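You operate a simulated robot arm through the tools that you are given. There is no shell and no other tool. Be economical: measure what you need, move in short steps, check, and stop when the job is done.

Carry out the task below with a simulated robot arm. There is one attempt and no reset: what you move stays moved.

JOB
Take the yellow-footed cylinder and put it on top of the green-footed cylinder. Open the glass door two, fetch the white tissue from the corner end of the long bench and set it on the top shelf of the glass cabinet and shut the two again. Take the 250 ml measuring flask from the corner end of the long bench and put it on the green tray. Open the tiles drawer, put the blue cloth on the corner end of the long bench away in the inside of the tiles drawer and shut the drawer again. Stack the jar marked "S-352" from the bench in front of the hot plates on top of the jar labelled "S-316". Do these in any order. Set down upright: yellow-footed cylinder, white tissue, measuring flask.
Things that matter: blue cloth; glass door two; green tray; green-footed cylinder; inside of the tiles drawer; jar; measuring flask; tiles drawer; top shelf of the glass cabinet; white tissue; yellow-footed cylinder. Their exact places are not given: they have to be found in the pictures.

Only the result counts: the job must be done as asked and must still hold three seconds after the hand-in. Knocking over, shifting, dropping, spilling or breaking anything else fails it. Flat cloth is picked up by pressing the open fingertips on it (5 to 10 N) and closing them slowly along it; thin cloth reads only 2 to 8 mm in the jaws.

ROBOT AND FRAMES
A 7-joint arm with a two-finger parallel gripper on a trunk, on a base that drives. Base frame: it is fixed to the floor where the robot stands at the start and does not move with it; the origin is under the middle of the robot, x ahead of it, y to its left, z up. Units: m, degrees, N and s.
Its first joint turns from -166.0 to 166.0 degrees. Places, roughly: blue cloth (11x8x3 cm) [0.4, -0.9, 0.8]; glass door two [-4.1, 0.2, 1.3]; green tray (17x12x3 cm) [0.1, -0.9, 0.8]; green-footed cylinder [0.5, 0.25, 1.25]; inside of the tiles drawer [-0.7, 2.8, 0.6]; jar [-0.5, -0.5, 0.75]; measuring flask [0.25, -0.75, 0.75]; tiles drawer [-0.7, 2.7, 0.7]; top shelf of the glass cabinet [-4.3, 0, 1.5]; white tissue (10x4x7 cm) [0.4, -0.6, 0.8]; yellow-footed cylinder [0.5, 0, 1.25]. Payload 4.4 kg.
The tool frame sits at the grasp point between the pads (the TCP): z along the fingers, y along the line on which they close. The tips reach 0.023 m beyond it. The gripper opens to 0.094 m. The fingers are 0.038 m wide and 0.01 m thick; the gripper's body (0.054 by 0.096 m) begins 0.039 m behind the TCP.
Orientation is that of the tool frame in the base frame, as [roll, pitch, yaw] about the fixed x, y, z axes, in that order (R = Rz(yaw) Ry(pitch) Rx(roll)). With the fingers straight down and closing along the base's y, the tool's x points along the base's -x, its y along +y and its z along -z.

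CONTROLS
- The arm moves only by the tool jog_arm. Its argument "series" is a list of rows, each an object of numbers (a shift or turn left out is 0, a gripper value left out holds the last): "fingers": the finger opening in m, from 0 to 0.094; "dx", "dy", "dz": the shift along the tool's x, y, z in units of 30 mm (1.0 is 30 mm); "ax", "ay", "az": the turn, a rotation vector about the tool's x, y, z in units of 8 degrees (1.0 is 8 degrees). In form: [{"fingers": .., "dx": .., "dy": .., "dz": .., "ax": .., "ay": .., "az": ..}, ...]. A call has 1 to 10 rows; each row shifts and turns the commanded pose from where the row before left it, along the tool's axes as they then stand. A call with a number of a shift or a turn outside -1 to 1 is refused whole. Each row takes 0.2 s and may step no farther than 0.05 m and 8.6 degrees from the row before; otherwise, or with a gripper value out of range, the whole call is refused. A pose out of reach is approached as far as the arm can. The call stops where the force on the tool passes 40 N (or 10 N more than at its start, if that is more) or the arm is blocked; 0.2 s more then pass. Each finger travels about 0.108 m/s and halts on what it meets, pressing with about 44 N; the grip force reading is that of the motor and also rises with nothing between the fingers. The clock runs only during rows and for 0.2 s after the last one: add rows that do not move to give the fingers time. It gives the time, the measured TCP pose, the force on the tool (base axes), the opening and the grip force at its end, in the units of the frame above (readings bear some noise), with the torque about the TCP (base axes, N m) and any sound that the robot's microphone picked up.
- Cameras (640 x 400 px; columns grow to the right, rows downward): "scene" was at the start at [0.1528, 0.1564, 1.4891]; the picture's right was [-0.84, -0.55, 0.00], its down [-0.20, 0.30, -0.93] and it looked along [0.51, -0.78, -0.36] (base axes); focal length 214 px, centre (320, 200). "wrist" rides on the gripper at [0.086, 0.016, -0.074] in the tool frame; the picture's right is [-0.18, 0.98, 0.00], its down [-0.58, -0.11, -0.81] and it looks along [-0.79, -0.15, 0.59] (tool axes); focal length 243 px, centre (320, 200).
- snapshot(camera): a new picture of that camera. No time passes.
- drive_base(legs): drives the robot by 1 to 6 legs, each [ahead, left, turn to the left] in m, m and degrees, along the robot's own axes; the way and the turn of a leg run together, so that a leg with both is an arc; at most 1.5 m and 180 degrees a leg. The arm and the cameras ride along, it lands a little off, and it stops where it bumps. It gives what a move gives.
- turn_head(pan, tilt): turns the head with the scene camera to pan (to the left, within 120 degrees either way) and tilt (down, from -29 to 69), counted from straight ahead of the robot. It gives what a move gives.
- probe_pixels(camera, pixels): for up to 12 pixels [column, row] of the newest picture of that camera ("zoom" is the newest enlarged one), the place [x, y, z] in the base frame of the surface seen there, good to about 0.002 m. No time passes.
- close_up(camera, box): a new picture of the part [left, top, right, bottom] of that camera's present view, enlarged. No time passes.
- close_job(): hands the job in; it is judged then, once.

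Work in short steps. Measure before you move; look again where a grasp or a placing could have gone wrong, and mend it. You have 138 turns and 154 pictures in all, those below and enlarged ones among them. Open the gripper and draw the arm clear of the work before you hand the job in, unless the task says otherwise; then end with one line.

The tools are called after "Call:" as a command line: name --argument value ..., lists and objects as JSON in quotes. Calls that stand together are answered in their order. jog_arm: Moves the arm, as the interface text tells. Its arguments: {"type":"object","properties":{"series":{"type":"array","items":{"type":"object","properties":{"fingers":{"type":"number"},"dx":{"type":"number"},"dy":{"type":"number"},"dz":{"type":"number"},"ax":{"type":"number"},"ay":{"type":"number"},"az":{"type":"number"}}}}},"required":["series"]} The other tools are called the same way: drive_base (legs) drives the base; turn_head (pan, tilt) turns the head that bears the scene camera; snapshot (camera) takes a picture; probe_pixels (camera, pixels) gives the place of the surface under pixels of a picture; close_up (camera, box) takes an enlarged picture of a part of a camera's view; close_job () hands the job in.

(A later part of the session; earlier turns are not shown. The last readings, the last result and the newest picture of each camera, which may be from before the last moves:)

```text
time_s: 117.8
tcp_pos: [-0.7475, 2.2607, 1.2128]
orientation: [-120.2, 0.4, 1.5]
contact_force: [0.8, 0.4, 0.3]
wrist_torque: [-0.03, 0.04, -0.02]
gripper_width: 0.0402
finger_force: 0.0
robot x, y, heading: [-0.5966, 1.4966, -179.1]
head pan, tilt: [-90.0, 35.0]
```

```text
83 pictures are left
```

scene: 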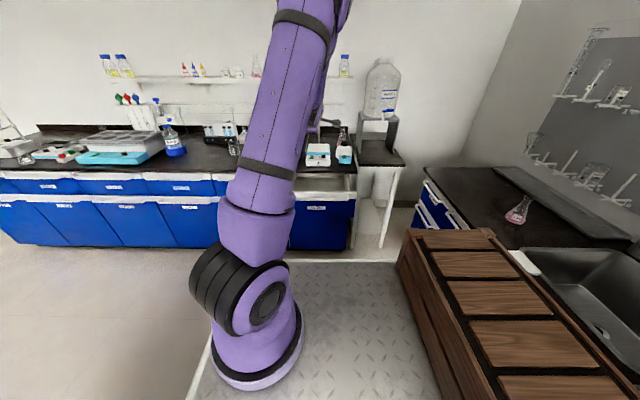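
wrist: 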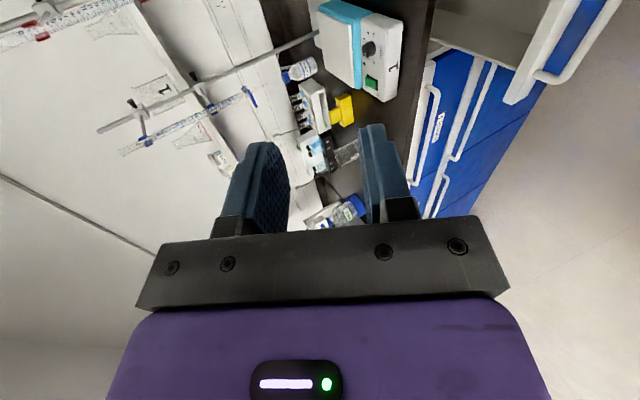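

Drawer open. Now I look towards the cabinet (ahead, -x) to plan the route.

Call:
turn_head --pan 15 --tilt 15

Call:
snapshot --camera "scene"

Call:
probe_pixels --camera "scene" --pixels '[[100, 330], [60, 250], [200, 250], [300, 300], [400, 300], [250, 200], [300, 220], [350, 220], [450, 250], [150, 200], [20, 200], [120, 250]]'

```text
time_s: 119.6
tcp_pos: [-0.7486, 2.2604, 1.2132]
orientation: [-120.0, 0.3, 1.5]
contact_force: [0.4, -0.7, -0.4]
wrist_torque: [-0.02, -0.02, 0.0]
gripper_width: 0.0397
finger_force: 0.2
robot x, y, heading: [-0.597, 1.4947, -178.6]
head pan, tilt: [15.0, 15.0]
```

```text
82 pictures are left
```

scene: 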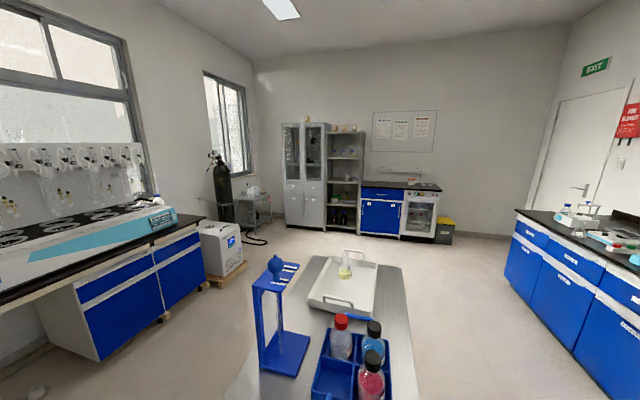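

```text
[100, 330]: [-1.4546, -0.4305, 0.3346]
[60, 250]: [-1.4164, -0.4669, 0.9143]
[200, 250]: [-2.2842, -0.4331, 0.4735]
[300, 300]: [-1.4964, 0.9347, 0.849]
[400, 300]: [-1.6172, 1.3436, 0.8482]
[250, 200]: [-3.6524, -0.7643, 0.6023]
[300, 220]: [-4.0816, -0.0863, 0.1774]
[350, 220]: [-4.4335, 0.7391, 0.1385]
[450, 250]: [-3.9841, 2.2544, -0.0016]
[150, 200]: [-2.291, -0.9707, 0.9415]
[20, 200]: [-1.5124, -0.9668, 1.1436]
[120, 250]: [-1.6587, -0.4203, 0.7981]
```

Trolley occupies x -1.1…-2, y 0.85…1.36; the north side is free. I turn so my right side faces -x and drive round to in front of the cabinet.

Call:
drive_base --legs '[[0, 0, 90], [-0.35, 0, 0], [0, -1.15, 0], [0, -1.15, 0], [0.85, 0, 0], [0.75, 0, 0]]'

Call:
turn_head --pan -85 --tilt 5

Call:
snapshot --camera "scene"

Call:
snapshot --camera "wrist"

```text
time_s: 144.4
tcp_pos: [-3.6298, 0.039, 1.2132]
orientation: [-120.2, 0.3, 92.1]
contact_force: [0.1, 0.2, 0.1]
wrist_torque: [-0.01, -0.02, 0.02]
gripper_width: 0.0399
finger_force: 0.0
robot x, y, heading: [-2.8636, 0.1957, -88.1]
head pan, tilt: [15.0, 15.0]
```

```text
time_s: 146.2
tcp_pos: [-3.6298, 0.0398, 1.213]
orientation: [-120.0, 0.2, 92.2]
contact_force: [0.0, -0.5, 0.0]
wrist_torque: [0.0, -0.02, 0.02]
gripper_width: 0.0399
finger_force: 0.1
robot x, y, heading: [-2.8647, 0.1976, -88.2]
head pan, tilt: [-85.0, 5.0]
```

```text
81 pictures are left
```

scene: 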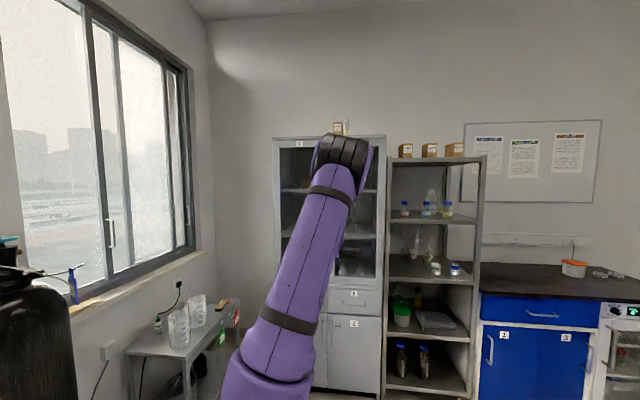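

```text
80 pictures are left
```

wrist: 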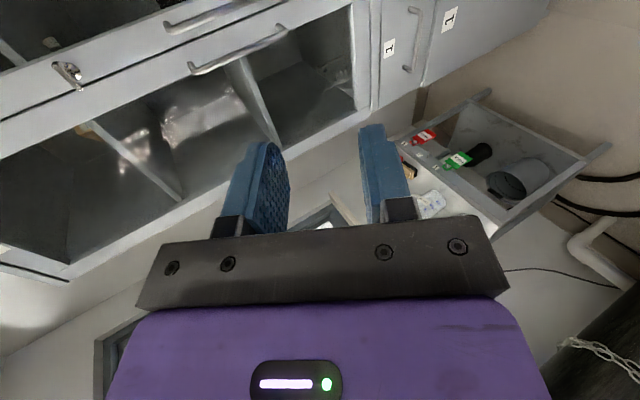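

The two door handles show at (215,12) and (238,50), a lock at (68,75). I probe handles, panels and glass edges.

Call:
probe_pixels --camera "wrist" --pixels '[[170, 26], [200, 16], [230, 5], [193, 70], [240, 48], [284, 28], [68, 75], [110, 60], [130, 90], [150, 50], [30, 110], [300, 50]]'

Call:
close_up --camera "wrist" --box '[0, 0, 400, 230]'

Call:
close_up --camera "scene" --box '[265, 120, 395, 300]'

```text
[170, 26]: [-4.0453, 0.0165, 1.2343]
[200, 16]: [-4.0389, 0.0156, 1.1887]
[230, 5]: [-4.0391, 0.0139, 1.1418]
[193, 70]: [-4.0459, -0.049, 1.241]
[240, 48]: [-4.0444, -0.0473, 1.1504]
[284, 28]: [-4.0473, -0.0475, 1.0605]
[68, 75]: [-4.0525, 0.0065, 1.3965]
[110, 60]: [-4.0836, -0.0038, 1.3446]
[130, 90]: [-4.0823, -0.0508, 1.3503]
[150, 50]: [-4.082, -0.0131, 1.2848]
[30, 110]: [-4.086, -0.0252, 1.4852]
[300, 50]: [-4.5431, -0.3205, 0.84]
```

```text
1.60 times, centred on (200, 115) of wrist
```

zoom: 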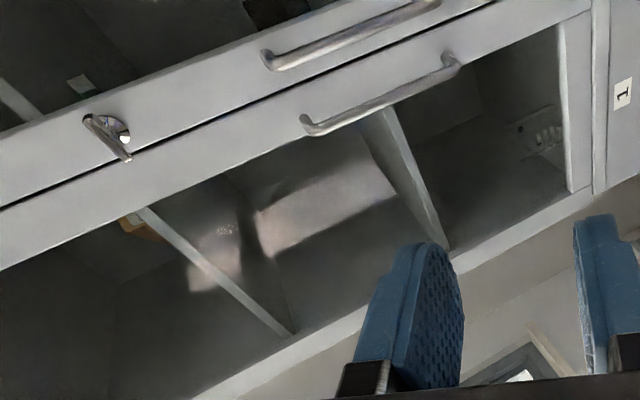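

```text
2.22 times, centred on (330, 210) of scene
```

zoom: 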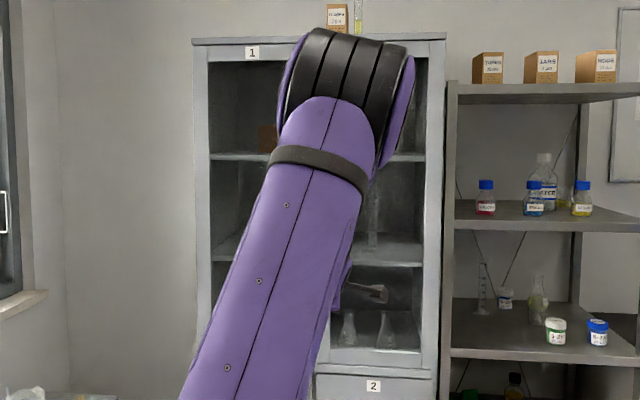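

There is a lever-like latch on door two at (68,75). I zoom on it.

Call:
close_up --camera "wrist" --box '[30, 50, 110, 110]'

```text
6.67 times, centred on (70, 80) of wrist
```

zoom: 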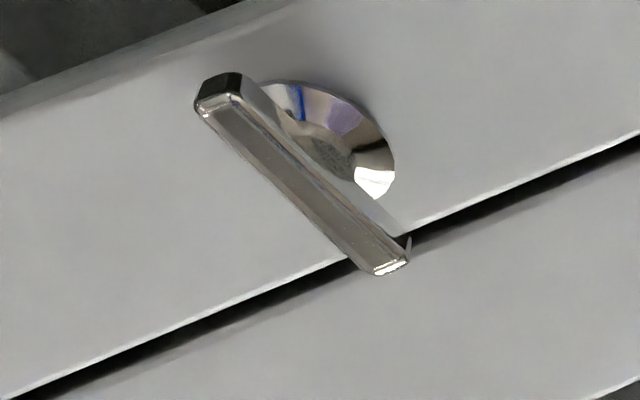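

I measure the lever ends in case it must be turned.

Call:
probe_pixels --camera "zoom" --pixels '[[220, 95], [225, 120], [300, 185], [385, 268], [385, 255], [345, 110], [380, 180], [500, 90], [150, 220]]'

```text
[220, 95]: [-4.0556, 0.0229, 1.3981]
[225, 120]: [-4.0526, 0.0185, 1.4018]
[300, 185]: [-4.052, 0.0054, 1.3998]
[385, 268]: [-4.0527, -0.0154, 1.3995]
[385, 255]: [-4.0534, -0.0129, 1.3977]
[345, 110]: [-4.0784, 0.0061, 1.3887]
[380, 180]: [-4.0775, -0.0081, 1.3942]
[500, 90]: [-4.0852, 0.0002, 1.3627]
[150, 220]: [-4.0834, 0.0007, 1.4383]
```

First I try simply pulling the handle (bar at y≈0.0155, x≈-4.045, z 1.06–1.235). I level the tool and roll it -90° so the fingers close sideways with the camera on top.

Call:
jog_arm --series '[{"ax": 0.95}, {"ax": 0.95}, {"ax": 0.95}, {"ax": 0.9}, {"az": -1}, {"az": -1}, {"az": -1}, {"az": -1}, {"az": -1}, {"az": -1}]'

Call:
jog_arm --series '[{"az": -1}, {"az": -1}, {"az": -1}, {"az": -1}, {"az": -1}, {"az": -0.25}]'

Call:
snapshot --camera "wrist"

```text
time_s: 148.4
tcp_pos: [-3.6307, 0.0393, 1.2125]
orientation: [-90.2, -47.7, 92.2]
contact_force: [0.0, 1.2, -0.1]
wrist_torque: [-0.03, -0.04, -0.01]
gripper_width: 0.0401
finger_force: 0.0
robot x, y, heading: [-2.8683, 0.1966, -88.3]
head pan, tilt: [-85.0, 5.0]
```

```text
time_s: 149.8
tcp_pos: [-3.6004, 0.1126, 1.2902]
orientation: [-114.8, -87.4, 119.5]
contact_force: [-0.7, -0.7, -0.7]
wrist_torque: [-0.02, 0.01, 0.0]
gripper_width: 0.04
finger_force: 0.1
out of reach, approached as far as the arm can: row 4, 5, 6
robot x, y, heading: [-2.8637, 0.1942, -88.1]
head pan, tilt: [-85.0, 5.0]
```

```text
76 pictures are left
```

wrist: 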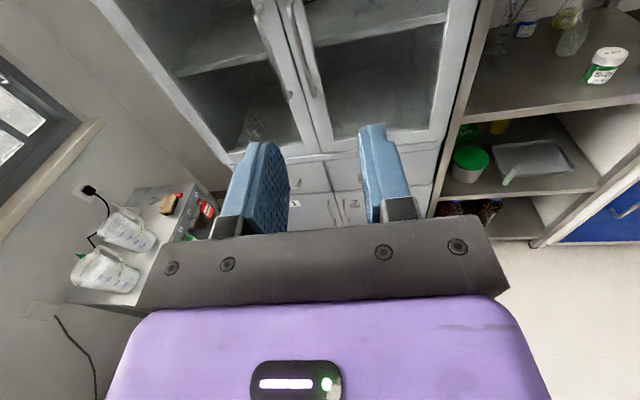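

Camera on top, tool level. I drive 0.3 m closer to the cabinet and look again.

Call:
drive_base --legs '[[0, -0.3, 0]]'

Call:
jog_arm --series '[{"dx": -0.7, "dy": -0.9}, {"dx": -0.7, "dy": -0.9}, {"dx": -0.7, "dy": -0.9}, {"dx": -0.7}, {"dx": -0.7}, {}]'

Call:
snapshot --camera "wrist"

```text
time_s: 151.8
tcp_pos: [-3.9006, 0.1024, 1.2903]
orientation: [-112.9, -87.5, 117.5]
contact_force: [0.2, -0.5, 0.2]
wrist_torque: [-0.01, -0.01, 0.01]
gripper_width: 0.0401
finger_force: 0.0
robot x, y, heading: [-3.1667, 0.1901, -88.3]
head pan, tilt: [-85.0, 5.0]
```

```text
time_s: 153.2
tcp_pos: [-3.856, 0.0862, 1.2744]
orientation: [-113.1, -87.0, 118.1]
contact_force: [0.6, 0.1, 0.1]
wrist_torque: [0.01, 0.01, -0.03]
gripper_width: 0.04
finger_force: 0.1
out of reach, approached as far as the arm can: row 1, 2, 3, 4, 5
robot x, y, heading: [-3.1642, 0.1912, -88.2]
head pan, tilt: [-85.0, 5.0]
```

```text
75 pictures are left
```

wrist: 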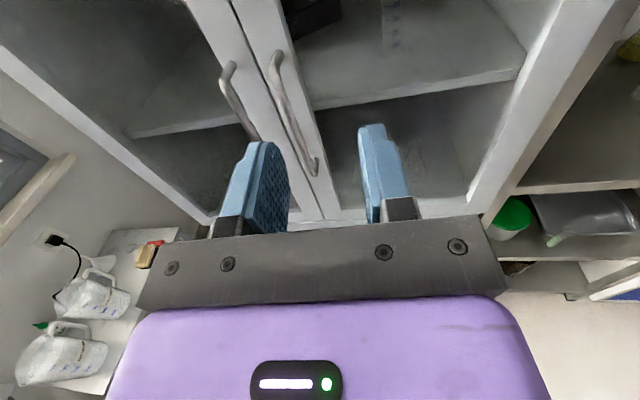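

This roll is at a wrist limit. I'll roll the tool the other way (camera below), about 172° back, after backing off a little.

Call:
jog_arm --series '[{"dz": -1, "az": 1}, {"dz": -1, "az": 1}, {"az": 1}, {"az": 1}, {"az": 1}, {"az": 1}, {"az": 1}, {"az": 1}, {"az": 1}, {"az": 1}]'

Call:
jog_arm --series '[{"az": 1}, {"az": 1}, {"az": 1}, {"az": 1}, {"az": 1}, {"az": 1}, {"az": 1}, {"az": 1}, {"az": 1}, {"az": 1}]'

Call:
jog_arm --series '[{"az": 1}, {"az": 0.9}, {}]'

Call:
snapshot --camera "wrist"

```text
time_s: 155.4
tcp_pos: [-3.795, 0.0931, 1.276]
orientation: [-91.0, -7.6, 94.7]
contact_force: [0.1, -0.1, 0.5]
wrist_torque: [0.02, 0.0, 0.01]
gripper_width: 0.04
finger_force: 0.1
robot x, y, heading: [-3.1691, 0.1871, -88.3]
head pan, tilt: [-85.0, 5.0]
```

```text
time_s: 157.7
tcp_pos: [-3.7951, 0.0922, 1.2761]
orientation: [-93.2, 72.4, 91.4]
contact_force: [0.6, 0.7, -1.2]
wrist_torque: [-0.03, 0.0, -0.02]
gripper_width: 0.0401
finger_force: 0.1
robot x, y, heading: [-3.1662, 0.1882, -88.5]
head pan, tilt: [-85.0, 5.0]
```

```text
time_s: 158.4
tcp_pos: [-3.7962, 0.0925, 1.2762]
orientation: [-112.5, 87.3, 72.1]
contact_force: [-0.5, 0.5, 0.0]
wrist_torque: [0.03, 0.02, -0.01]
gripper_width: 0.04
finger_force: 0.1
robot x, y, heading: [-3.1617, 0.1858, -88.2]
head pan, tilt: [-85.0, 5.0]
```

```text
74 pictures are left
```

wrist: 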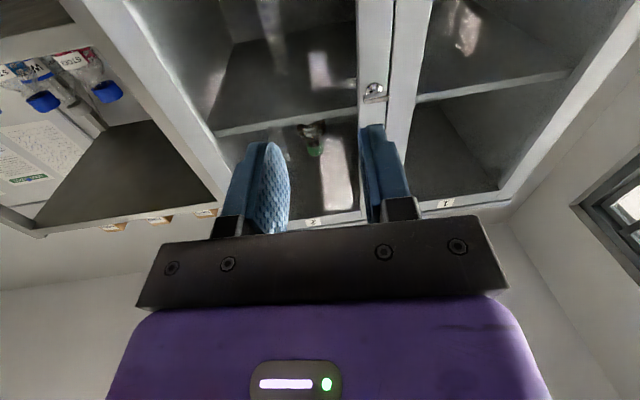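

Now all reachable. I move to a pre-grasp just in front of door two's handle.

Call:
jog_arm --series '[{"dz": 0.91, "dy": 0.314, "dx": 0.476}, {"dz": 0.91, "dy": 0.314, "dx": 0.476}, {"dz": 0.91, "dy": 0.314, "dx": 0.476}, {"dz": 0.91, "dy": 0.314, "dx": 0.476}, {"dz": 0.91, "dy": 0.314, "dx": 0.476}, {"dz": 0.91, "dy": 0.314, "dx": 0.476}, {"dz": 0.91, "dy": 0.314, "dx": 0.476}, {}]'

Call:
snapshot --camera "wrist"

```text
time_s: 160.2
tcp_pos: [-3.9795, 0.0156, 1.1687]
orientation: [-111.9, 87.3, 72.8]
contact_force: [0.5, -0.2, -0.1]
wrist_torque: [0.02, 0.0, 0.01]
gripper_width: 0.0398
finger_force: 0.0
robot x, y, heading: [-3.1672, 0.1856, -88.3]
head pan, tilt: [-85.0, 5.0]
```

```text
73 pictures are left
```

wrist: 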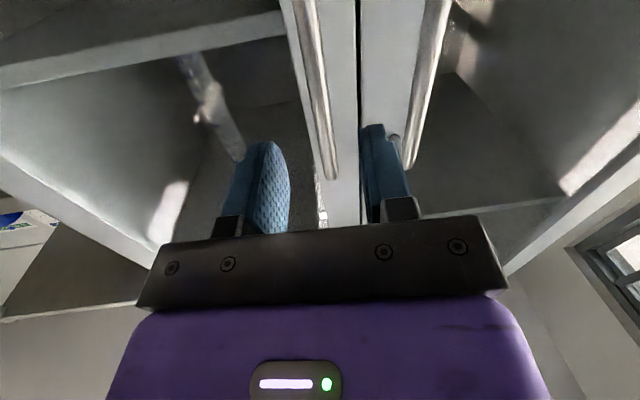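

The door-two bar lies between the fingers at (320,120). I probe it to align.

Call:
probe_pixels --camera "wrist" --pixels '[[318, 110], [325, 140], [305, 40], [332, 172], [345, 100], [425, 60]]'

```text
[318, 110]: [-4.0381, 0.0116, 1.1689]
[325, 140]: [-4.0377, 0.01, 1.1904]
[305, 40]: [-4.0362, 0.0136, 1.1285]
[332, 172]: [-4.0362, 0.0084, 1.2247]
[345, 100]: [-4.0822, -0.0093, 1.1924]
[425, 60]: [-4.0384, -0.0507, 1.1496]
```

I advance 61 mm and close on the bar.

Call:
jog_arm --series '[{"fingers": 0.036, "dz": 0.7}, {"dz": 0.7}, {"dz": 0.63}, {}, {"fingers": 0.025}, {"fingers": 0.015}, {"fingers": 0.004}, {}, {}]'

```text
time_s: 162.2
tcp_pos: [-4.0403, 0.0115, 1.1684]
orientation: [-112.5, 87.4, 72.1]
contact_force: [0.0, -2.9, 1.1]
wrist_torque: [-1.82, -0.48, 0.02]
gripper_width: 0.0132
finger_force: 44.6
robot x, y, heading: [-3.1674, 0.1898, -88.4]
head pan, tilt: [-85.0, 5.0]
```

Gripped (0.013). I pull back gently 20 mm to test whether the latch holds.

Call:
jog_arm --series '[{"dz": -0.2}, {"dz": -0.25}, {"dz": -0.25}, {}]'

```text
time_s: 163.2
tcp_pos: [-4.0194, 0.014, 1.1685]
orientation: [-111.9, 87.3, 72.4]
contact_force: [-2.6, 10.0, -0.6]
wrist_torque: [-1.65, -0.72, -0.03]
gripper_width: 0.0128
finger_force: 44.9
robot x, y, heading: [-3.1665, 0.189, -88.5]
head pan, tilt: [-85.0, 5.0]
```

The door moves freely and follows a hinge near (-4.075, 0.435). I pull along that arc, turning the tool 2° per 4° of door.

Call:
jog_arm --series '[{"dz": -0.985, "dy": -0.059, "ax": -0.25}, {"dz": -0.983, "dy": -0.093, "ax": -0.25}, {"dz": -0.979, "dy": -0.127, "ax": -0.25}, {"dz": -0.974, "dy": -0.161, "ax": -0.25}, {"dz": -0.968, "dy": -0.195, "ax": -0.25}, {}]'

```text
time_s: 163.9
tcp_pos: [-3.9626, 0.0337, 1.169]
orientation: [-117.2, 87.6, 70.6]
contact_force: [-4.2, 8.5, -1.8]
wrist_torque: [-1.79, -0.36, 0.14]
gripper_width: 0.0129
finger_force: 44.9
robot x, y, heading: [-3.1666, 0.1872, -88.3]
head pan, tilt: [-85.0, 5.0]
stopped in row 3: the force on the tool passed its limit at 44 N (the readings are from after the stop); the commanded pose is now the measured one
```

A brief spike stopped it; the door's arc seems tighter than assumed. I look at the door.

Call:
snapshot --camera "wrist"

Call:
snapshot --camera "scene"

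```text
72 pictures are left
```

wrist: 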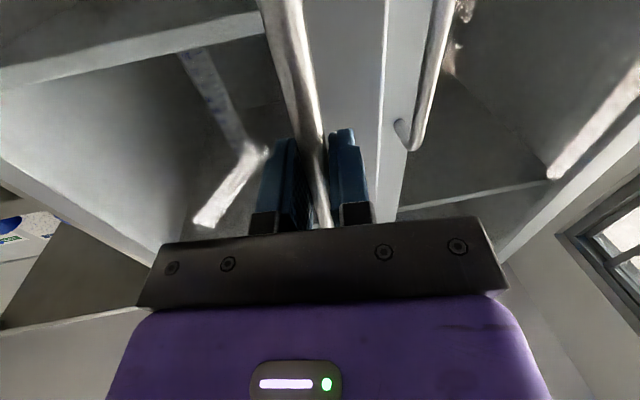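

```text
71 pictures are left
```

scene: 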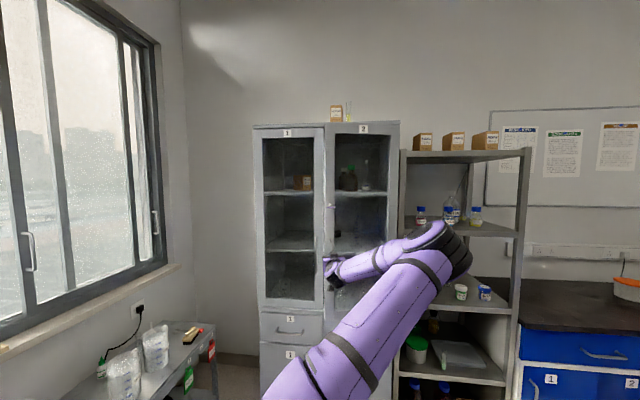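

I probe the door's right edge and the cabinet's interior in the scene view.

Call:
close_up --camera "scene" --box '[250, 110, 410, 320]'

Call:
probe_pixels --camera "scene" --pixels '[[393, 150], [398, 170], [391, 220], [330, 150], [331, 180], [357, 150], [350, 191], [370, 192], [360, 240], [268, 135], [322, 140], [360, 175]]'

```text
1.90 times, centred on (330, 215) of scene
```

zoom: 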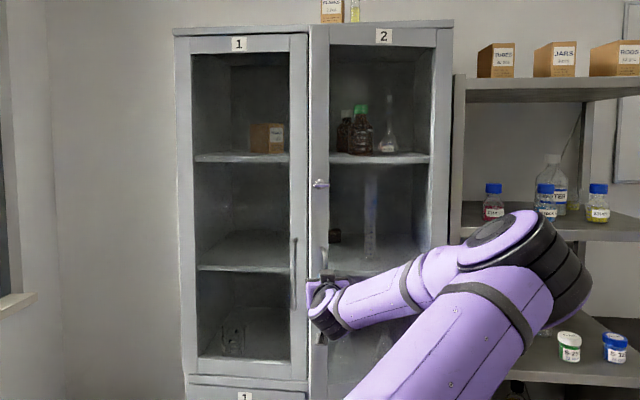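

```text
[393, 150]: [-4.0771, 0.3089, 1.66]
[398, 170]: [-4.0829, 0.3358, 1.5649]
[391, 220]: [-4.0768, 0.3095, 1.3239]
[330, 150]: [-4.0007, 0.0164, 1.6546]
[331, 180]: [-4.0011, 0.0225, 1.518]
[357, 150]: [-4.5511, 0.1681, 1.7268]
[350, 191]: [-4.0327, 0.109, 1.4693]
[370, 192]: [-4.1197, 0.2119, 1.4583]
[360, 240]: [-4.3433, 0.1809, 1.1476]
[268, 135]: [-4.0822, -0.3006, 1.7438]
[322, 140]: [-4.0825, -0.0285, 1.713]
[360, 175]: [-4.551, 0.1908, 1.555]
```

The hinge is at about (-4.08, 0.333), handle radius 0.32. I follow the corrected arc.

Call:
jog_arm --series '[{"dz": -0.726, "dy": -0.193, "ax": -0.175}, {"dz": -0.716, "dy": -0.226, "ax": -0.175}, {"dz": -0.705, "dy": -0.258, "ax": -0.175}, {"dz": -0.693, "dy": -0.29, "ax": -0.175}, {"dz": -0.679, "dy": -0.321, "ax": -0.175}, {"dz": -0.664, "dy": -0.351, "ax": -0.175}, {"dz": -0.647, "dy": -0.381, "ax": -0.175}, {"dz": -0.629, "dy": -0.41, "ax": -0.175}, {}]'

```text
time_s: 164.9
tcp_pos: [-3.8929, 0.0733, 1.168]
orientation: [-128.2, 87.5, 64.0]
contact_force: [-8.3, 9.2, -5.9]
wrist_torque: [-1.79, -0.14, 0.15]
gripper_width: 0.0128
finger_force: 45.3
robot x, y, heading: [-3.1639, 0.1859, -88.4]
head pan, tilt: [-85.0, 5.0]
stopped in row 4: the force on the tool passed its limit at 44 N (the readings are from after the stop); the commanded pose is now the measured one
```

It advances (≈29° now), but quickly-moving steps trip the force limit. I go on with half-size steps.

Call:
jog_arm --series '[{"dz": -0.342, "dy": -0.154, "ax": -0.09}, {"dz": -0.338, "dy": -0.161, "ax": -0.09}, {"dz": -0.335, "dy": -0.169, "ax": -0.09}, {"dz": -0.331, "dy": -0.177, "ax": -0.09}, {"dz": -0.327, "dy": -0.184, "ax": -0.09}, {"dz": -0.322, "dy": -0.191, "ax": -0.09}, {"dz": -0.318, "dy": -0.199, "ax": -0.09}, {"dz": -0.313, "dy": -0.206, "ax": -0.09}, {"dz": -0.309, "dy": -0.213, "ax": -0.09}, {"dz": -0.304, "dy": -0.22, "ax": -0.09}]'

```text
time_s: 165.9
tcp_pos: [-3.8607, 0.1041, 1.1696]
orientation: [-136.4, 87.6, 58.4]
contact_force: [-9.8, 7.6, -7.5]
wrist_torque: [-1.83, -0.4, 0.01]
gripper_width: 0.0127
finger_force: 45.2
robot x, y, heading: [-3.1654, 0.1894, -88.5]
head pan, tilt: [-85.0, 5.0]
stopped in row 5: the force on the tool passed its limit at 42 N (the readings are from after the stop); the commanded pose is now the measured one
```

Forces point inward, so my arc is still too wide. I look again to fit the real geometry.

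Call:
snapshot --camera "scene"

Call:
close_up --camera "scene" --box '[290, 110, 410, 290]'

Call:
snapshot --camera "wrist"

```text
69 pictures are left
```

scene: 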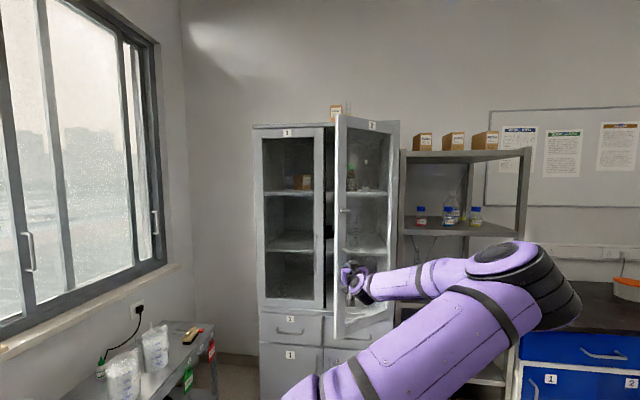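

```text
2.22 times, centred on (350, 200) of scene
```

zoom: 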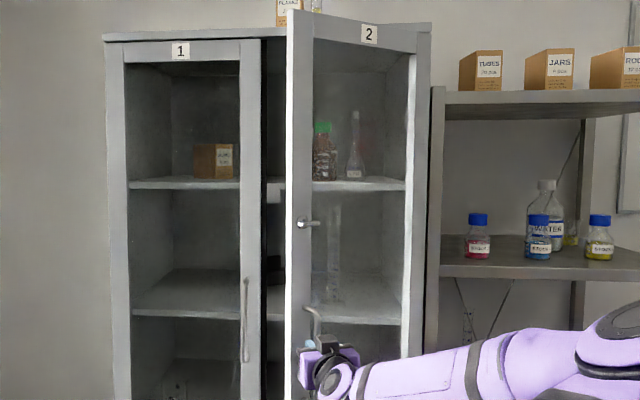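

```text
67 pictures are left
```

wrist: 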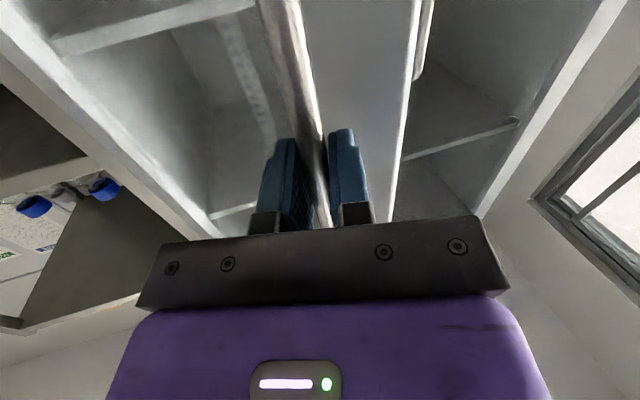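

The door is 37° open. Rather than pull further, I release, go round the door's free edge and push it open from inside.

Call:
jog_arm --series '[{"fingers": 0.025}, {"fingers": 0.036}, {"dz": -0.85}, {"dz": -0.85}, {"dz": -0.85, "fingers": 0.0}, {"ax": 0.93}, {"ax": 0.93}, {"dy": 1}, {"dy": 1}, {"dy": 1}]'

Call:
jog_arm --series '[{"dy": 1}, {"dy": 1}, {"dy": 1}, {"dz": 0.95}, {"dz": 0.95}, {"dz": 0.95}, {"dz": 0.95}, {"dz": 0.95}]'

Call:
snapshot --camera "wrist"

Call:
snapshot --camera "scene"

```text
time_s: 168.1
tcp_pos: [-3.7853, 0.0322, 1.1672]
orientation: [-117.3, 87.4, 62.8]
contact_force: [0.1, -0.1, 0.5]
wrist_torque: [-0.01, 0.0, 0.03]
gripper_width: 0.0
finger_force: 43.1
robot x, y, heading: [-3.1664, 0.1896, -88.7]
head pan, tilt: [-85.0, 5.0]
```

```text
time_s: 169.9
tcp_pos: [-3.9275, -0.0597, 1.1624]
orientation: [-115.9, 87.5, 64.3]
contact_force: [0.4, 0.0, 0.9]
wrist_torque: [-0.01, -0.02, 0.01]
gripper_width: 0.0001
finger_force: 42.8
robot x, y, heading: [-3.1678, 0.1853, -88.3]
head pan, tilt: [-85.0, 5.0]
```

```text
66 pictures are left
```

wrist: 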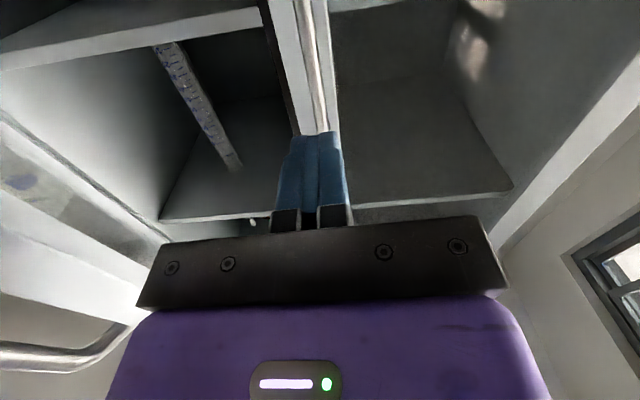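

```text
65 pictures are left
```

scene: 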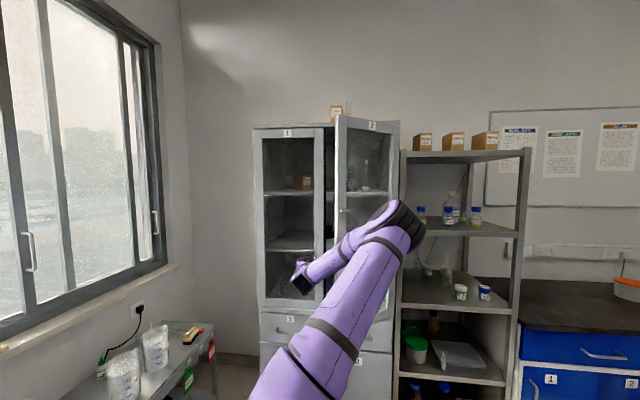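

The tool is left of the door's free edge with closed fingers past it. I push towards +y in moderate steps.

Call:
jog_arm --series '[{"dy": -0.7}, {"dy": -0.7}, {"dy": -0.7}, {"dy": -0.7}, {"dy": -0.7}, {"dy": -0.7}, {"dy": -0.7}, {"dy": -0.7}, {"dy": -0.7}, {"dy": -0.7}]'

Call:
snapshot --camera "scene"

```text
time_s: 170.8
tcp_pos: [-3.9241, -0.0017, 1.1649]
orientation: [-123.4, 87.3, 57.8]
contact_force: [7.1, -10.0, 1.4]
wrist_torque: [-0.13, -0.23, -0.72]
gripper_width: 0.0
finger_force: 42.4
robot x, y, heading: [-3.1695, 0.1884, -88.3]
head pan, tilt: [-85.0, 5.0]
stopped in row 4: the force on the tool passed its limit at 57 N (the readings are from after the stop); the commanded pose is now the measured one
```

```text
64 pictures are left
```

scene: 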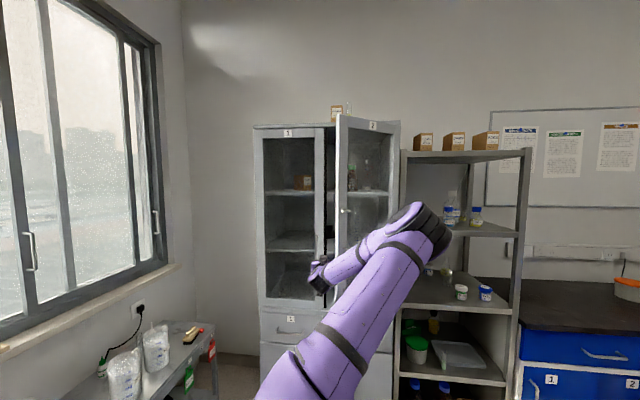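

Contact made; the heavy door needs slower pushing. I continue with small steps.

Call:
jog_arm --series '[{"dy": -0.1}, {"dy": -0.15}, {"dy": -0.2}, {"dy": -0.25}, {"dy": -0.25}, {"dy": -0.3}, {"dy": -0.3}, {"dy": -0.3}, {"dy": -0.3}, {"dy": -0.3}]'

```text
time_s: 171.3
tcp_pos: [-3.9223, -0.0005, 1.165]
orientation: [-127.1, 87.4, 54.7]
contact_force: [6.3, -9.7, 4.0]
wrist_torque: [-0.02, -0.35, -0.7]
gripper_width: 0.0001
finger_force: 42.5
robot x, y, heading: [-3.1677, 0.1902, -88.2]
head pan, tilt: [-85.0, 5.0]
stopped in row 2: the force on the tool passed its limit at 45 N (the readings are from after the stop); the commanded pose is now the measured one
```

The contact slides badly along the door end, so pushing straight sideways wedges it. I move along the edge's arc (+x and +y together) instead.

Call:
jog_arm --series '[{"dz": -0.319, "dy": -0.249}, {"dz": -0.31, "dy": -0.26}, {"dz": -0.301, "dy": -0.271}, {"dz": -0.291, "dy": -0.281}, {"dz": -0.281, "dy": -0.291}, {"dz": -0.271, "dy": -0.301}, {"dz": -0.26, "dy": -0.31}, {"dz": -0.249, "dy": -0.319}, {"dz": -0.238, "dy": -0.328}, {"dz": -0.226, "dy": -0.336}]'

Call:
snapshot --camera "scene"

Call:
snapshot --camera "wrist"

```text
time_s: 172.4
tcp_pos: [-3.8868, 0.0297, 1.1642]
orientation: [-133.9, 87.3, 48.1]
contact_force: [6.1, -6.2, 1.0]
wrist_torque: [-0.1, -0.18, -0.51]
gripper_width: 0.0
finger_force: 42.5
robot x, y, heading: [-3.1649, 0.1884, -88.5]
head pan, tilt: [-85.0, 5.0]
stopped in row 5: the force on the tool passed its limit at 42 N (the readings are from after the stop); the commanded pose is now the measured one
```

```text
63 pictures are left
```

scene: 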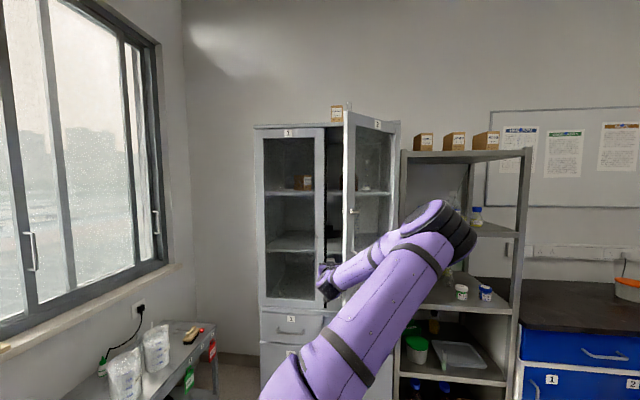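

```text
62 pictures are left
```

wrist: 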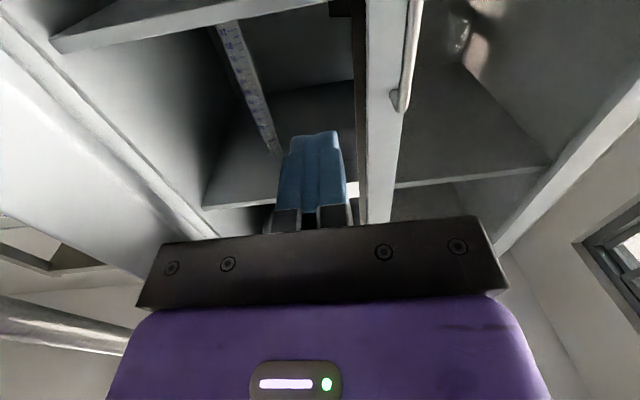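

It works but force is still mostly along the door. I probe the door edge to get the true angle.

Call:
probe_pixels --camera "wrist" --pixels '[[385, 40], [385, 120], [380, 190], [362, 100], [358, 180], [366, 60], [403, 60], [410, 40]]'

Call:
probe_pixels --camera "scene" --pixels '[[346, 130], [349, 150], [347, 190], [393, 150], [344, 130]]'

```text
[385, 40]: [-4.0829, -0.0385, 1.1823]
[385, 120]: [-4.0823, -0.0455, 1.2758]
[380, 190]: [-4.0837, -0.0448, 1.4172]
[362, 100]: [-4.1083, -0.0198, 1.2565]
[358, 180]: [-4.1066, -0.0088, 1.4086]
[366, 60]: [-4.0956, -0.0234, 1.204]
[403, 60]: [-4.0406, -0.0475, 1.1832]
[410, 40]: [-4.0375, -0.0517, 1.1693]
```

```text
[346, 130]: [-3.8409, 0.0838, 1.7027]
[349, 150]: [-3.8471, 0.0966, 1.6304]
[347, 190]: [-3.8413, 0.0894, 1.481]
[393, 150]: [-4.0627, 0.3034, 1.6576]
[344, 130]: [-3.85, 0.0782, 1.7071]
```

The body's corner is catching the door end. I back off, turn the tool 32° to lie nearly parallel with the door, and insert deeper.

Call:
jog_arm --series '[{"dy": 0.8}, {"dy": 0.8}, {"ax": 1}, {"ax": 1}, {"ax": 1}, {"ax": 1}, {"dz": 0.83}, {"dz": 0.83}, {"dz": 0.83}, {"dz": 0.83}]'

Call:
snapshot --camera "wrist"

```text
time_s: 174.6
tcp_pos: [-3.9726, 0.0324, 1.1626]
orientation: [-102.5, 87.3, 47.5]
contact_force: [0.0, -1.3, 0.2]
wrist_torque: [0.02, -0.03, 0.01]
gripper_width: 0.0001
finger_force: 42.7
robot x, y, heading: [-3.1643, 0.1909, -88.0]
head pan, tilt: [-85.0, 5.0]
```

```text
61 pictures are left
```

wrist: 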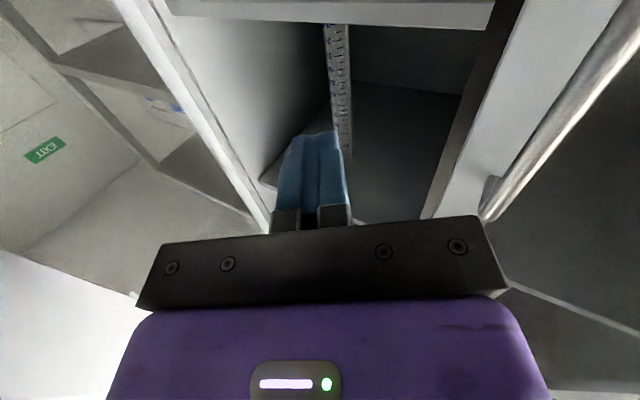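

Now it lies inside, parallel to the door. I push perpendicular (tool -y), gently.

Call:
jog_arm --series '[{"dy": -0.6}, {"dy": -0.6}, {"dy": -0.3}, {"dy": -0.25}, {"dy": -0.3}, {"dy": -0.35}, {"dy": -0.4}, {"dy": -0.4}, {"dy": -0.4}, {"dy": -0.4}]'

Call:
jog_arm --series '[{"dy": -0.4}, {"dy": -0.4}, {"dy": -0.4}, {"dy": -0.4}, {"dy": -0.4}, {"dy": -0.4}, {"dy": -0.4}]'

Call:
snapshot --camera "scene"

```text
time_s: 176.8
tcp_pos: [-3.9121, 0.1359, 1.1671]
orientation: [-102.6, 87.3, 47.3]
contact_force: [-0.1, -0.6, 0.3]
wrist_torque: [-0.01, 0.02, -0.04]
gripper_width: 0.0
finger_force: 42.6
robot x, y, heading: [-3.1629, 0.1912, -88.3]
head pan, tilt: [-85.0, 5.0]
```

```text
time_s: 178.4
tcp_pos: [-3.8703, 0.2091, 1.1713]
orientation: [-102.5, 87.4, 47.4]
contact_force: [-0.4, -0.6, 0.4]
wrist_torque: [0.01, 0.0, -0.06]
gripper_width: 0.0002
finger_force: 42.4
robot x, y, heading: [-3.1665, 0.1853, -88.2]
head pan, tilt: [-85.0, 5.0]
```

```text
60 pictures are left
```

scene: 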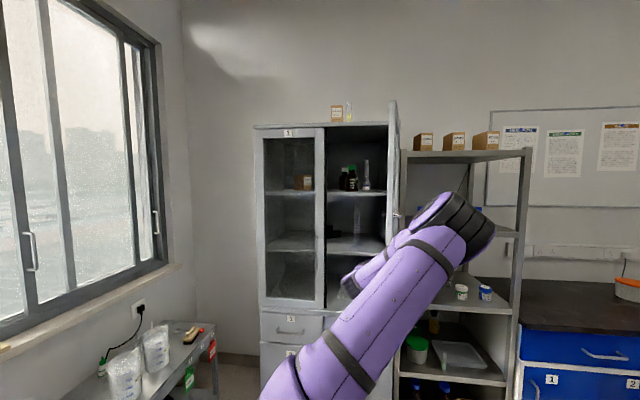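

The door is nearly perpendicular now. I zoom on the open compartment and probe the top shelf.

Call:
close_up --camera "scene" --box '[320, 120, 410, 200]'

Call:
probe_pixels --camera "zoom" --pixels '[[500, 100], [520, 300], [200, 460], [120, 480], [250, 400], [175, 360], [230, 360], [330, 360], [420, 380], [80, 495], [300, 490], [100, 50]]'

```text
5.00 times, centred on (365, 160) of scene
```

zoom: 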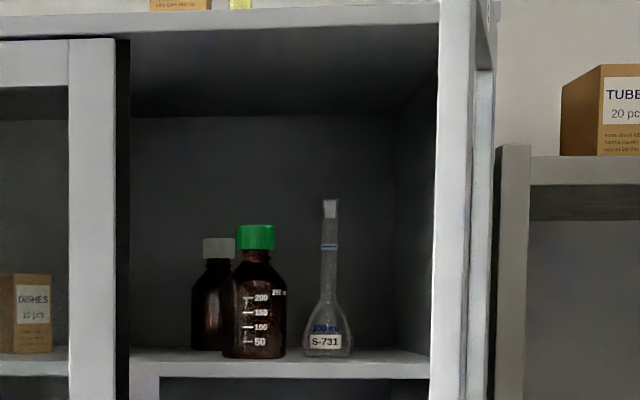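

```text
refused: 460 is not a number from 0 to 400
```

Call:
probe_pixels --camera "zoom" --pixels '[[480, 100], [490, 250], [180, 357], [150, 353], [250, 357], [215, 320], [255, 310], [330, 355], [400, 355], [140, 365], [300, 372], [250, 30]]'

Call:
turn_head --pan -95 --tilt 0

```text
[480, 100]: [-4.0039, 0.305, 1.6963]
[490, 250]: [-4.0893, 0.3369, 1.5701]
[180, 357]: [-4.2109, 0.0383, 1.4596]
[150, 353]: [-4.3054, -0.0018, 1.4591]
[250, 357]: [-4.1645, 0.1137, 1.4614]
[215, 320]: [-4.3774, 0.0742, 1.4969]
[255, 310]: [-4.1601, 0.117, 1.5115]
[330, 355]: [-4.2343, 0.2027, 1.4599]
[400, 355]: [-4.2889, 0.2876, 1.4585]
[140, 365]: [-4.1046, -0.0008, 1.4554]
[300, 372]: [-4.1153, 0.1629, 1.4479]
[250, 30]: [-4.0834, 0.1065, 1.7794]
```

```text
time_s: 179.1
tcp_pos: [-3.8705, 0.2096, 1.1698]
orientation: [-102.6, 87.4, 47.3]
contact_force: [0.6, 0.5, -0.6]
wrist_torque: [-0.04, 0.0, 0.02]
gripper_width: 0.0002
finger_force: 42.3
robot x, y, heading: [-3.1658, 0.188, -88.3]
head pan, tilt: [-95.0, 0.0]
```

Top shelf z≈1.459, front edge x≈-4.105, free spot left of the brown bottle around y≈0.03. I withdraw the arm clear of the door.

Call:
jog_arm --series '[{"dy": 0.7}, {"dy": 0.7}, {"dy": 0.7}, {"dy": 0.5, "dz": -0.7}, {"dy": 0.5, "dz": -0.8}, {"dz": -0.9}, {"dz": -0.9}, {"dz": -0.9}]'

Call:
snapshot --camera "scene"

```text
time_s: 180.9
tcp_pos: [-3.8084, 0.0659, 1.1677]
orientation: [-103.0, 87.4, 46.9]
contact_force: [-0.2, -0.3, -0.9]
wrist_torque: [-0.01, -0.02, -0.03]
gripper_width: 0.0001
finger_force: 42.5
robot x, y, heading: [-3.1679, 0.1855, -88.3]
head pan, tilt: [-95.0, 0.0]
```

```text
58 pictures are left
```

scene: 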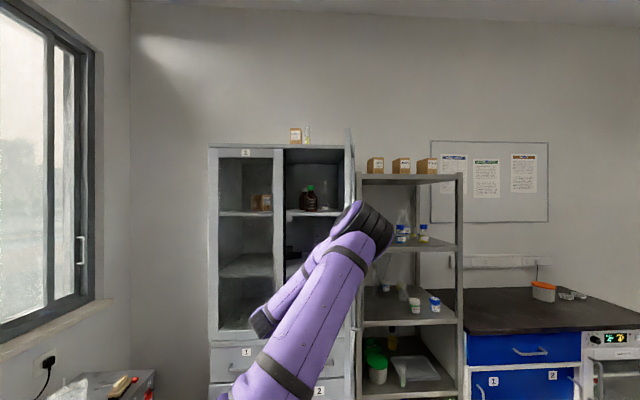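

Door stays open. I raise the arm and drive back to the corner bench, facing +x again.

Call:
jog_arm --series '[{"dx": -1}, {"dx": -1}, {"dx": -1}, {"dx": -1}, {"dx": -1}, {"dx": -1}]'

Call:
drive_base --legs '[[-0.1, 0.9, 0], [0, 1.0, 0], [0, 0.92, 0], [0, 0, 88.3], [0, -0.25, 0]]'

Call:
turn_head --pan -60 --tilt 35

Call:
snapshot --camera "scene"

```text
time_s: 182.3
tcp_pos: [-3.8147, 0.0598, 1.3476]
orientation: [-103.2, 87.4, 46.6]
contact_force: [-1.4, 0.3, -0.7]
wrist_torque: [0.03, 0.02, 0.01]
gripper_width: 0.0
finger_force: 42.1
robot x, y, heading: [-3.1676, 0.1857, -88.3]
head pan, tilt: [-95.0, 0.0]
```

```text
time_s: 196.3
tcp_pos: [-0.9902, 0.2444, 1.3469]
orientation: [-102.5, 87.3, 47.2]
contact_force: [-0.3, -0.1, -0.8]
wrist_torque: [0.0, 0.03, 0.03]
gripper_width: 0.0002
finger_force: 42.4
robot x, y, heading: [-0.3431, 0.3708, -88.1]
head pan, tilt: [-95.0, 0.0]
stopped in leg 3: the robot was blocked; the commanded pose is now the measured one
```

```text
time_s: 197.3
tcp_pos: [-0.9902, 0.2449, 1.3489]
orientation: [-102.7, 87.4, 47.3]
contact_force: [-0.9, 0.2, -0.3]
wrist_torque: [-0.01, 0.01, -0.02]
gripper_width: 0.0
finger_force: 42.7
robot x, y, heading: [-0.3433, 0.371, -88.2]
head pan, tilt: [-60.0, 35.0]
```

```text
57 pictures are left
```

scene: 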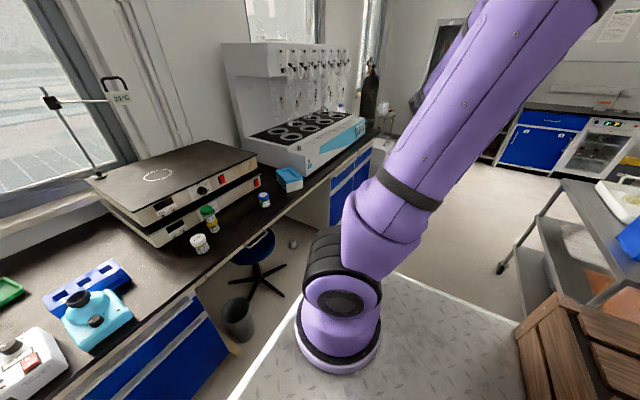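

I touched the sink bench on my left. I ease away, turn to heading 0, then settle in front of the corner.

Call:
drive_base --legs '[[0.05, -0.2, 0], [0, 0, 88.2], [0, -0.32, 0], [0.2, 0, 0]]'

Call:
turn_head --pan -50 --tilt 35

Call:
snapshot --camera "scene"

```text
time_s: 205.7
tcp_pos: [-0.2068, -0.6462, 1.3487]
orientation: [-102.4, 87.4, 137.1]
contact_force: [0.4, 0.5, 0.2]
wrist_torque: [-0.01, 0.0, 0.02]
gripper_width: 0.0
finger_force: 42.3
robot x, y, heading: [-0.3337, 0.0006, 1.9]
head pan, tilt: [-60.0, 35.0]
```

```text
time_s: 206.4
tcp_pos: [-0.2066, -0.6468, 1.3486]
orientation: [-102.4, 87.4, 137.2]
contact_force: [0.5, -0.4, -0.7]
wrist_torque: [0.01, 0.0, 0.0]
gripper_width: 0.0001
finger_force: 42.4
robot x, y, heading: [-0.331, -0.0, 1.4]
head pan, tilt: [-50.0, 35.0]
```

```text
56 pictures are left
```

scene: 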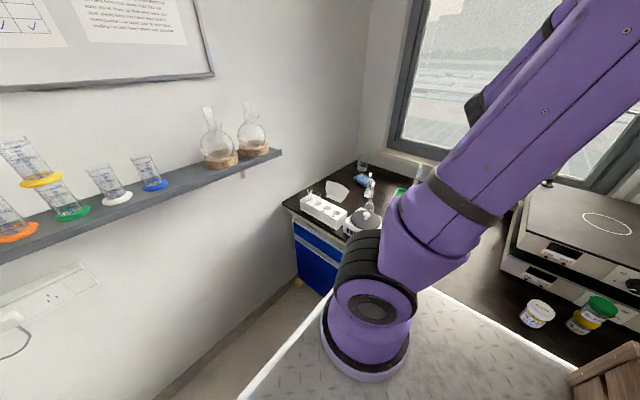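

I zoom in on the tissue and cloth and measure them.

Call:
close_up --camera "scene" --box '[295, 150, 385, 235]'

```text
4.71 times, centred on (340, 192) of scene
```

zoom: 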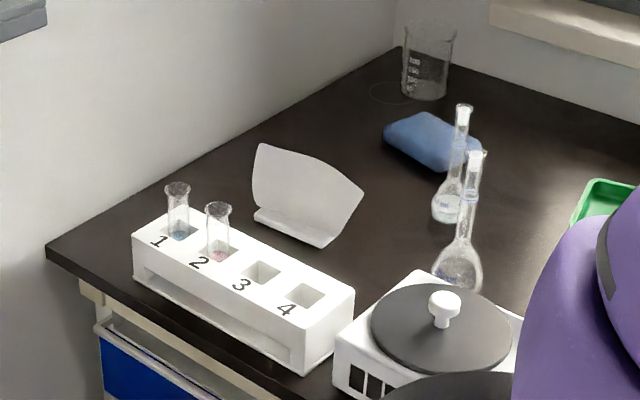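

Call:
probe_pixels --camera "zoom" --pixels '[[262, 150], [310, 165], [355, 188], [258, 195], [325, 235], [258, 212], [325, 240], [300, 195], [340, 210], [390, 140], [425, 120], [440, 160]]'

Call:
probe_pixels --camera "zoom" --pixels '[[300, 232], [265, 220], [315, 243], [470, 155], [395, 150], [180, 190], [280, 280], [330, 310], [290, 180], [330, 185]]'

```text
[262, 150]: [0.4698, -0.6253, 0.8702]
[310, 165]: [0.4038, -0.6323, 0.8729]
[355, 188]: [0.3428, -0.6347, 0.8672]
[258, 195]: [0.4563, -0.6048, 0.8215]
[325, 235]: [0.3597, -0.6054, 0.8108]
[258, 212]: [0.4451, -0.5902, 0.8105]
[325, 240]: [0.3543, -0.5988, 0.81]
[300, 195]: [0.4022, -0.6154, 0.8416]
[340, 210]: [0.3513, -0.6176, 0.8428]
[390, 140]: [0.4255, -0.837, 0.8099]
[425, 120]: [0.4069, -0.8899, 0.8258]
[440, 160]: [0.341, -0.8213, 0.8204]
```

```text
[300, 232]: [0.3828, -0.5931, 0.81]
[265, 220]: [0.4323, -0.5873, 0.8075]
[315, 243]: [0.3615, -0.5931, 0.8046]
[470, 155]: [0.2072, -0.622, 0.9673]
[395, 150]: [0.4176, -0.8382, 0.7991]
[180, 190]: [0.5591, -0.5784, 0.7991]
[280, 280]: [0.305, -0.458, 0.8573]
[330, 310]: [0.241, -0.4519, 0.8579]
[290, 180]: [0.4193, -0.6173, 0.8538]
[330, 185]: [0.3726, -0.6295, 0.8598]
```

The tissue is a leaning sheet: x 0.345–0.465, y≈-0.605 (bottom) to -0.632 (top), z up to 0.873. I'll grip it across y with the tool tilted 50° below level and pointing +x. First I move over and reorient at safe height.

Call:
jog_arm --series '[{"fingers": 0.05, "dz": -0.877, "dy": 0.957}, {"dz": -0.877, "dy": 0.957}, {"dz": -0.877, "dy": 0.957}, {"dz": -0.877, "dy": 0.957}, {"dz": -0.877, "dy": 0.957}, {"dz": -0.877, "dy": 0.957}, {"dz": -0.877, "dy": 0.957}, {"dz": -0.877, "dy": 0.957}, {"dz": -0.877, "dy": 0.957}, {"dz": -0.877, "dy": 0.957}]'

Call:
jog_arm --series '[{"ay": 0.893}, {"ay": 0.893}, {"ay": 0.893}, {"ay": 0.893}, {"ay": 0.893}, {"ay": 0.893}, {"ay": 0.893}]'

Call:
jog_arm --series '[{"ax": -0.645, "az": -0.769}, {"ax": -0.645, "az": -0.769}, {"ax": -0.645, "az": -0.769}, {"ax": -0.645, "az": -0.769}, {"ax": -0.645, "az": -0.769}]'

```text
time_s: 208.6
tcp_pos: [0.1743, -0.565, 1.3375]
orientation: [-102.8, 87.5, 136.6]
contact_force: [-1.0, -0.1, 0.7]
wrist_torque: [0.0, 0.01, 0.01]
gripper_width: 0.0501
finger_force: 0.0
robot x, y, heading: [-0.3306, -0.0003, 1.5]
head pan, tilt: [-50.0, 35.0]
```

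```text
time_s: 210.2
tcp_pos: [0.1744, -0.5639, 1.337]
orientation: [-176.7, 39.3, 61.8]
contact_force: [0.0, -0.4, -0.1]
wrist_torque: [0.0, 0.0, 0.0]
gripper_width: 0.05
finger_force: 0.0
robot x, y, heading: [-0.3314, -0.0, 1.5]
head pan, tilt: [-50.0, 35.0]
```

```text
time_s: 211.4
tcp_pos: [0.1727, -0.5662, 1.3372]
orientation: [-177.9, 37.9, 101.2]
contact_force: [0.5, 0.3, 0.7]
wrist_torque: [0.0, 0.01, 0.0]
gripper_width: 0.0501
finger_force: 0.0
robot x, y, heading: [-0.3343, 0.0028, 1.6]
head pan, tilt: [-50.0, 35.0]
```

Orientation is converging (target [180, 40, 180]). I finish the turn.

Call:
jog_arm --series '[{"ax": -0.645, "az": -0.769}, {"ax": -0.645, "az": -0.769}, {"ax": -0.645, "az": -0.769}, {"ax": -0.645, "az": -0.769}, {"ax": -0.645, "az": -0.769}, {"ax": -0.645, "az": -0.769}, {"ax": -0.645, "az": -0.769}, {"ax": -0.645, "az": -0.769}, {"ax": -0.645, "az": -0.769}, {"ax": -0.5, "az": -0.6}]'

Call:
snapshot --camera "wrist"

```text
time_s: 213.6
tcp_pos: [0.1924, -0.5123, 1.348]
orientation: [177.6, 37.9, 176.0]
contact_force: [-0.7, -0.3, -0.1]
wrist_torque: [0.0, -0.01, -0.04]
gripper_width: 0.0502
finger_force: 0.1
out of reach, approached as far as the arm can: row 9, 10
robot x, y, heading: [-0.3338, -0.0006, 1.4]
head pan, tilt: [-50.0, 35.0]
```

```text
54 pictures are left
```

wrist: 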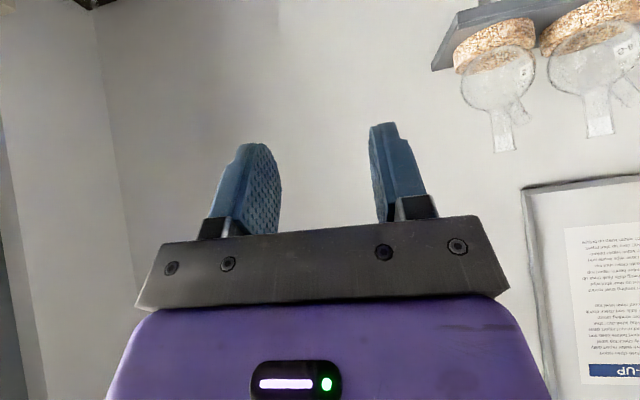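

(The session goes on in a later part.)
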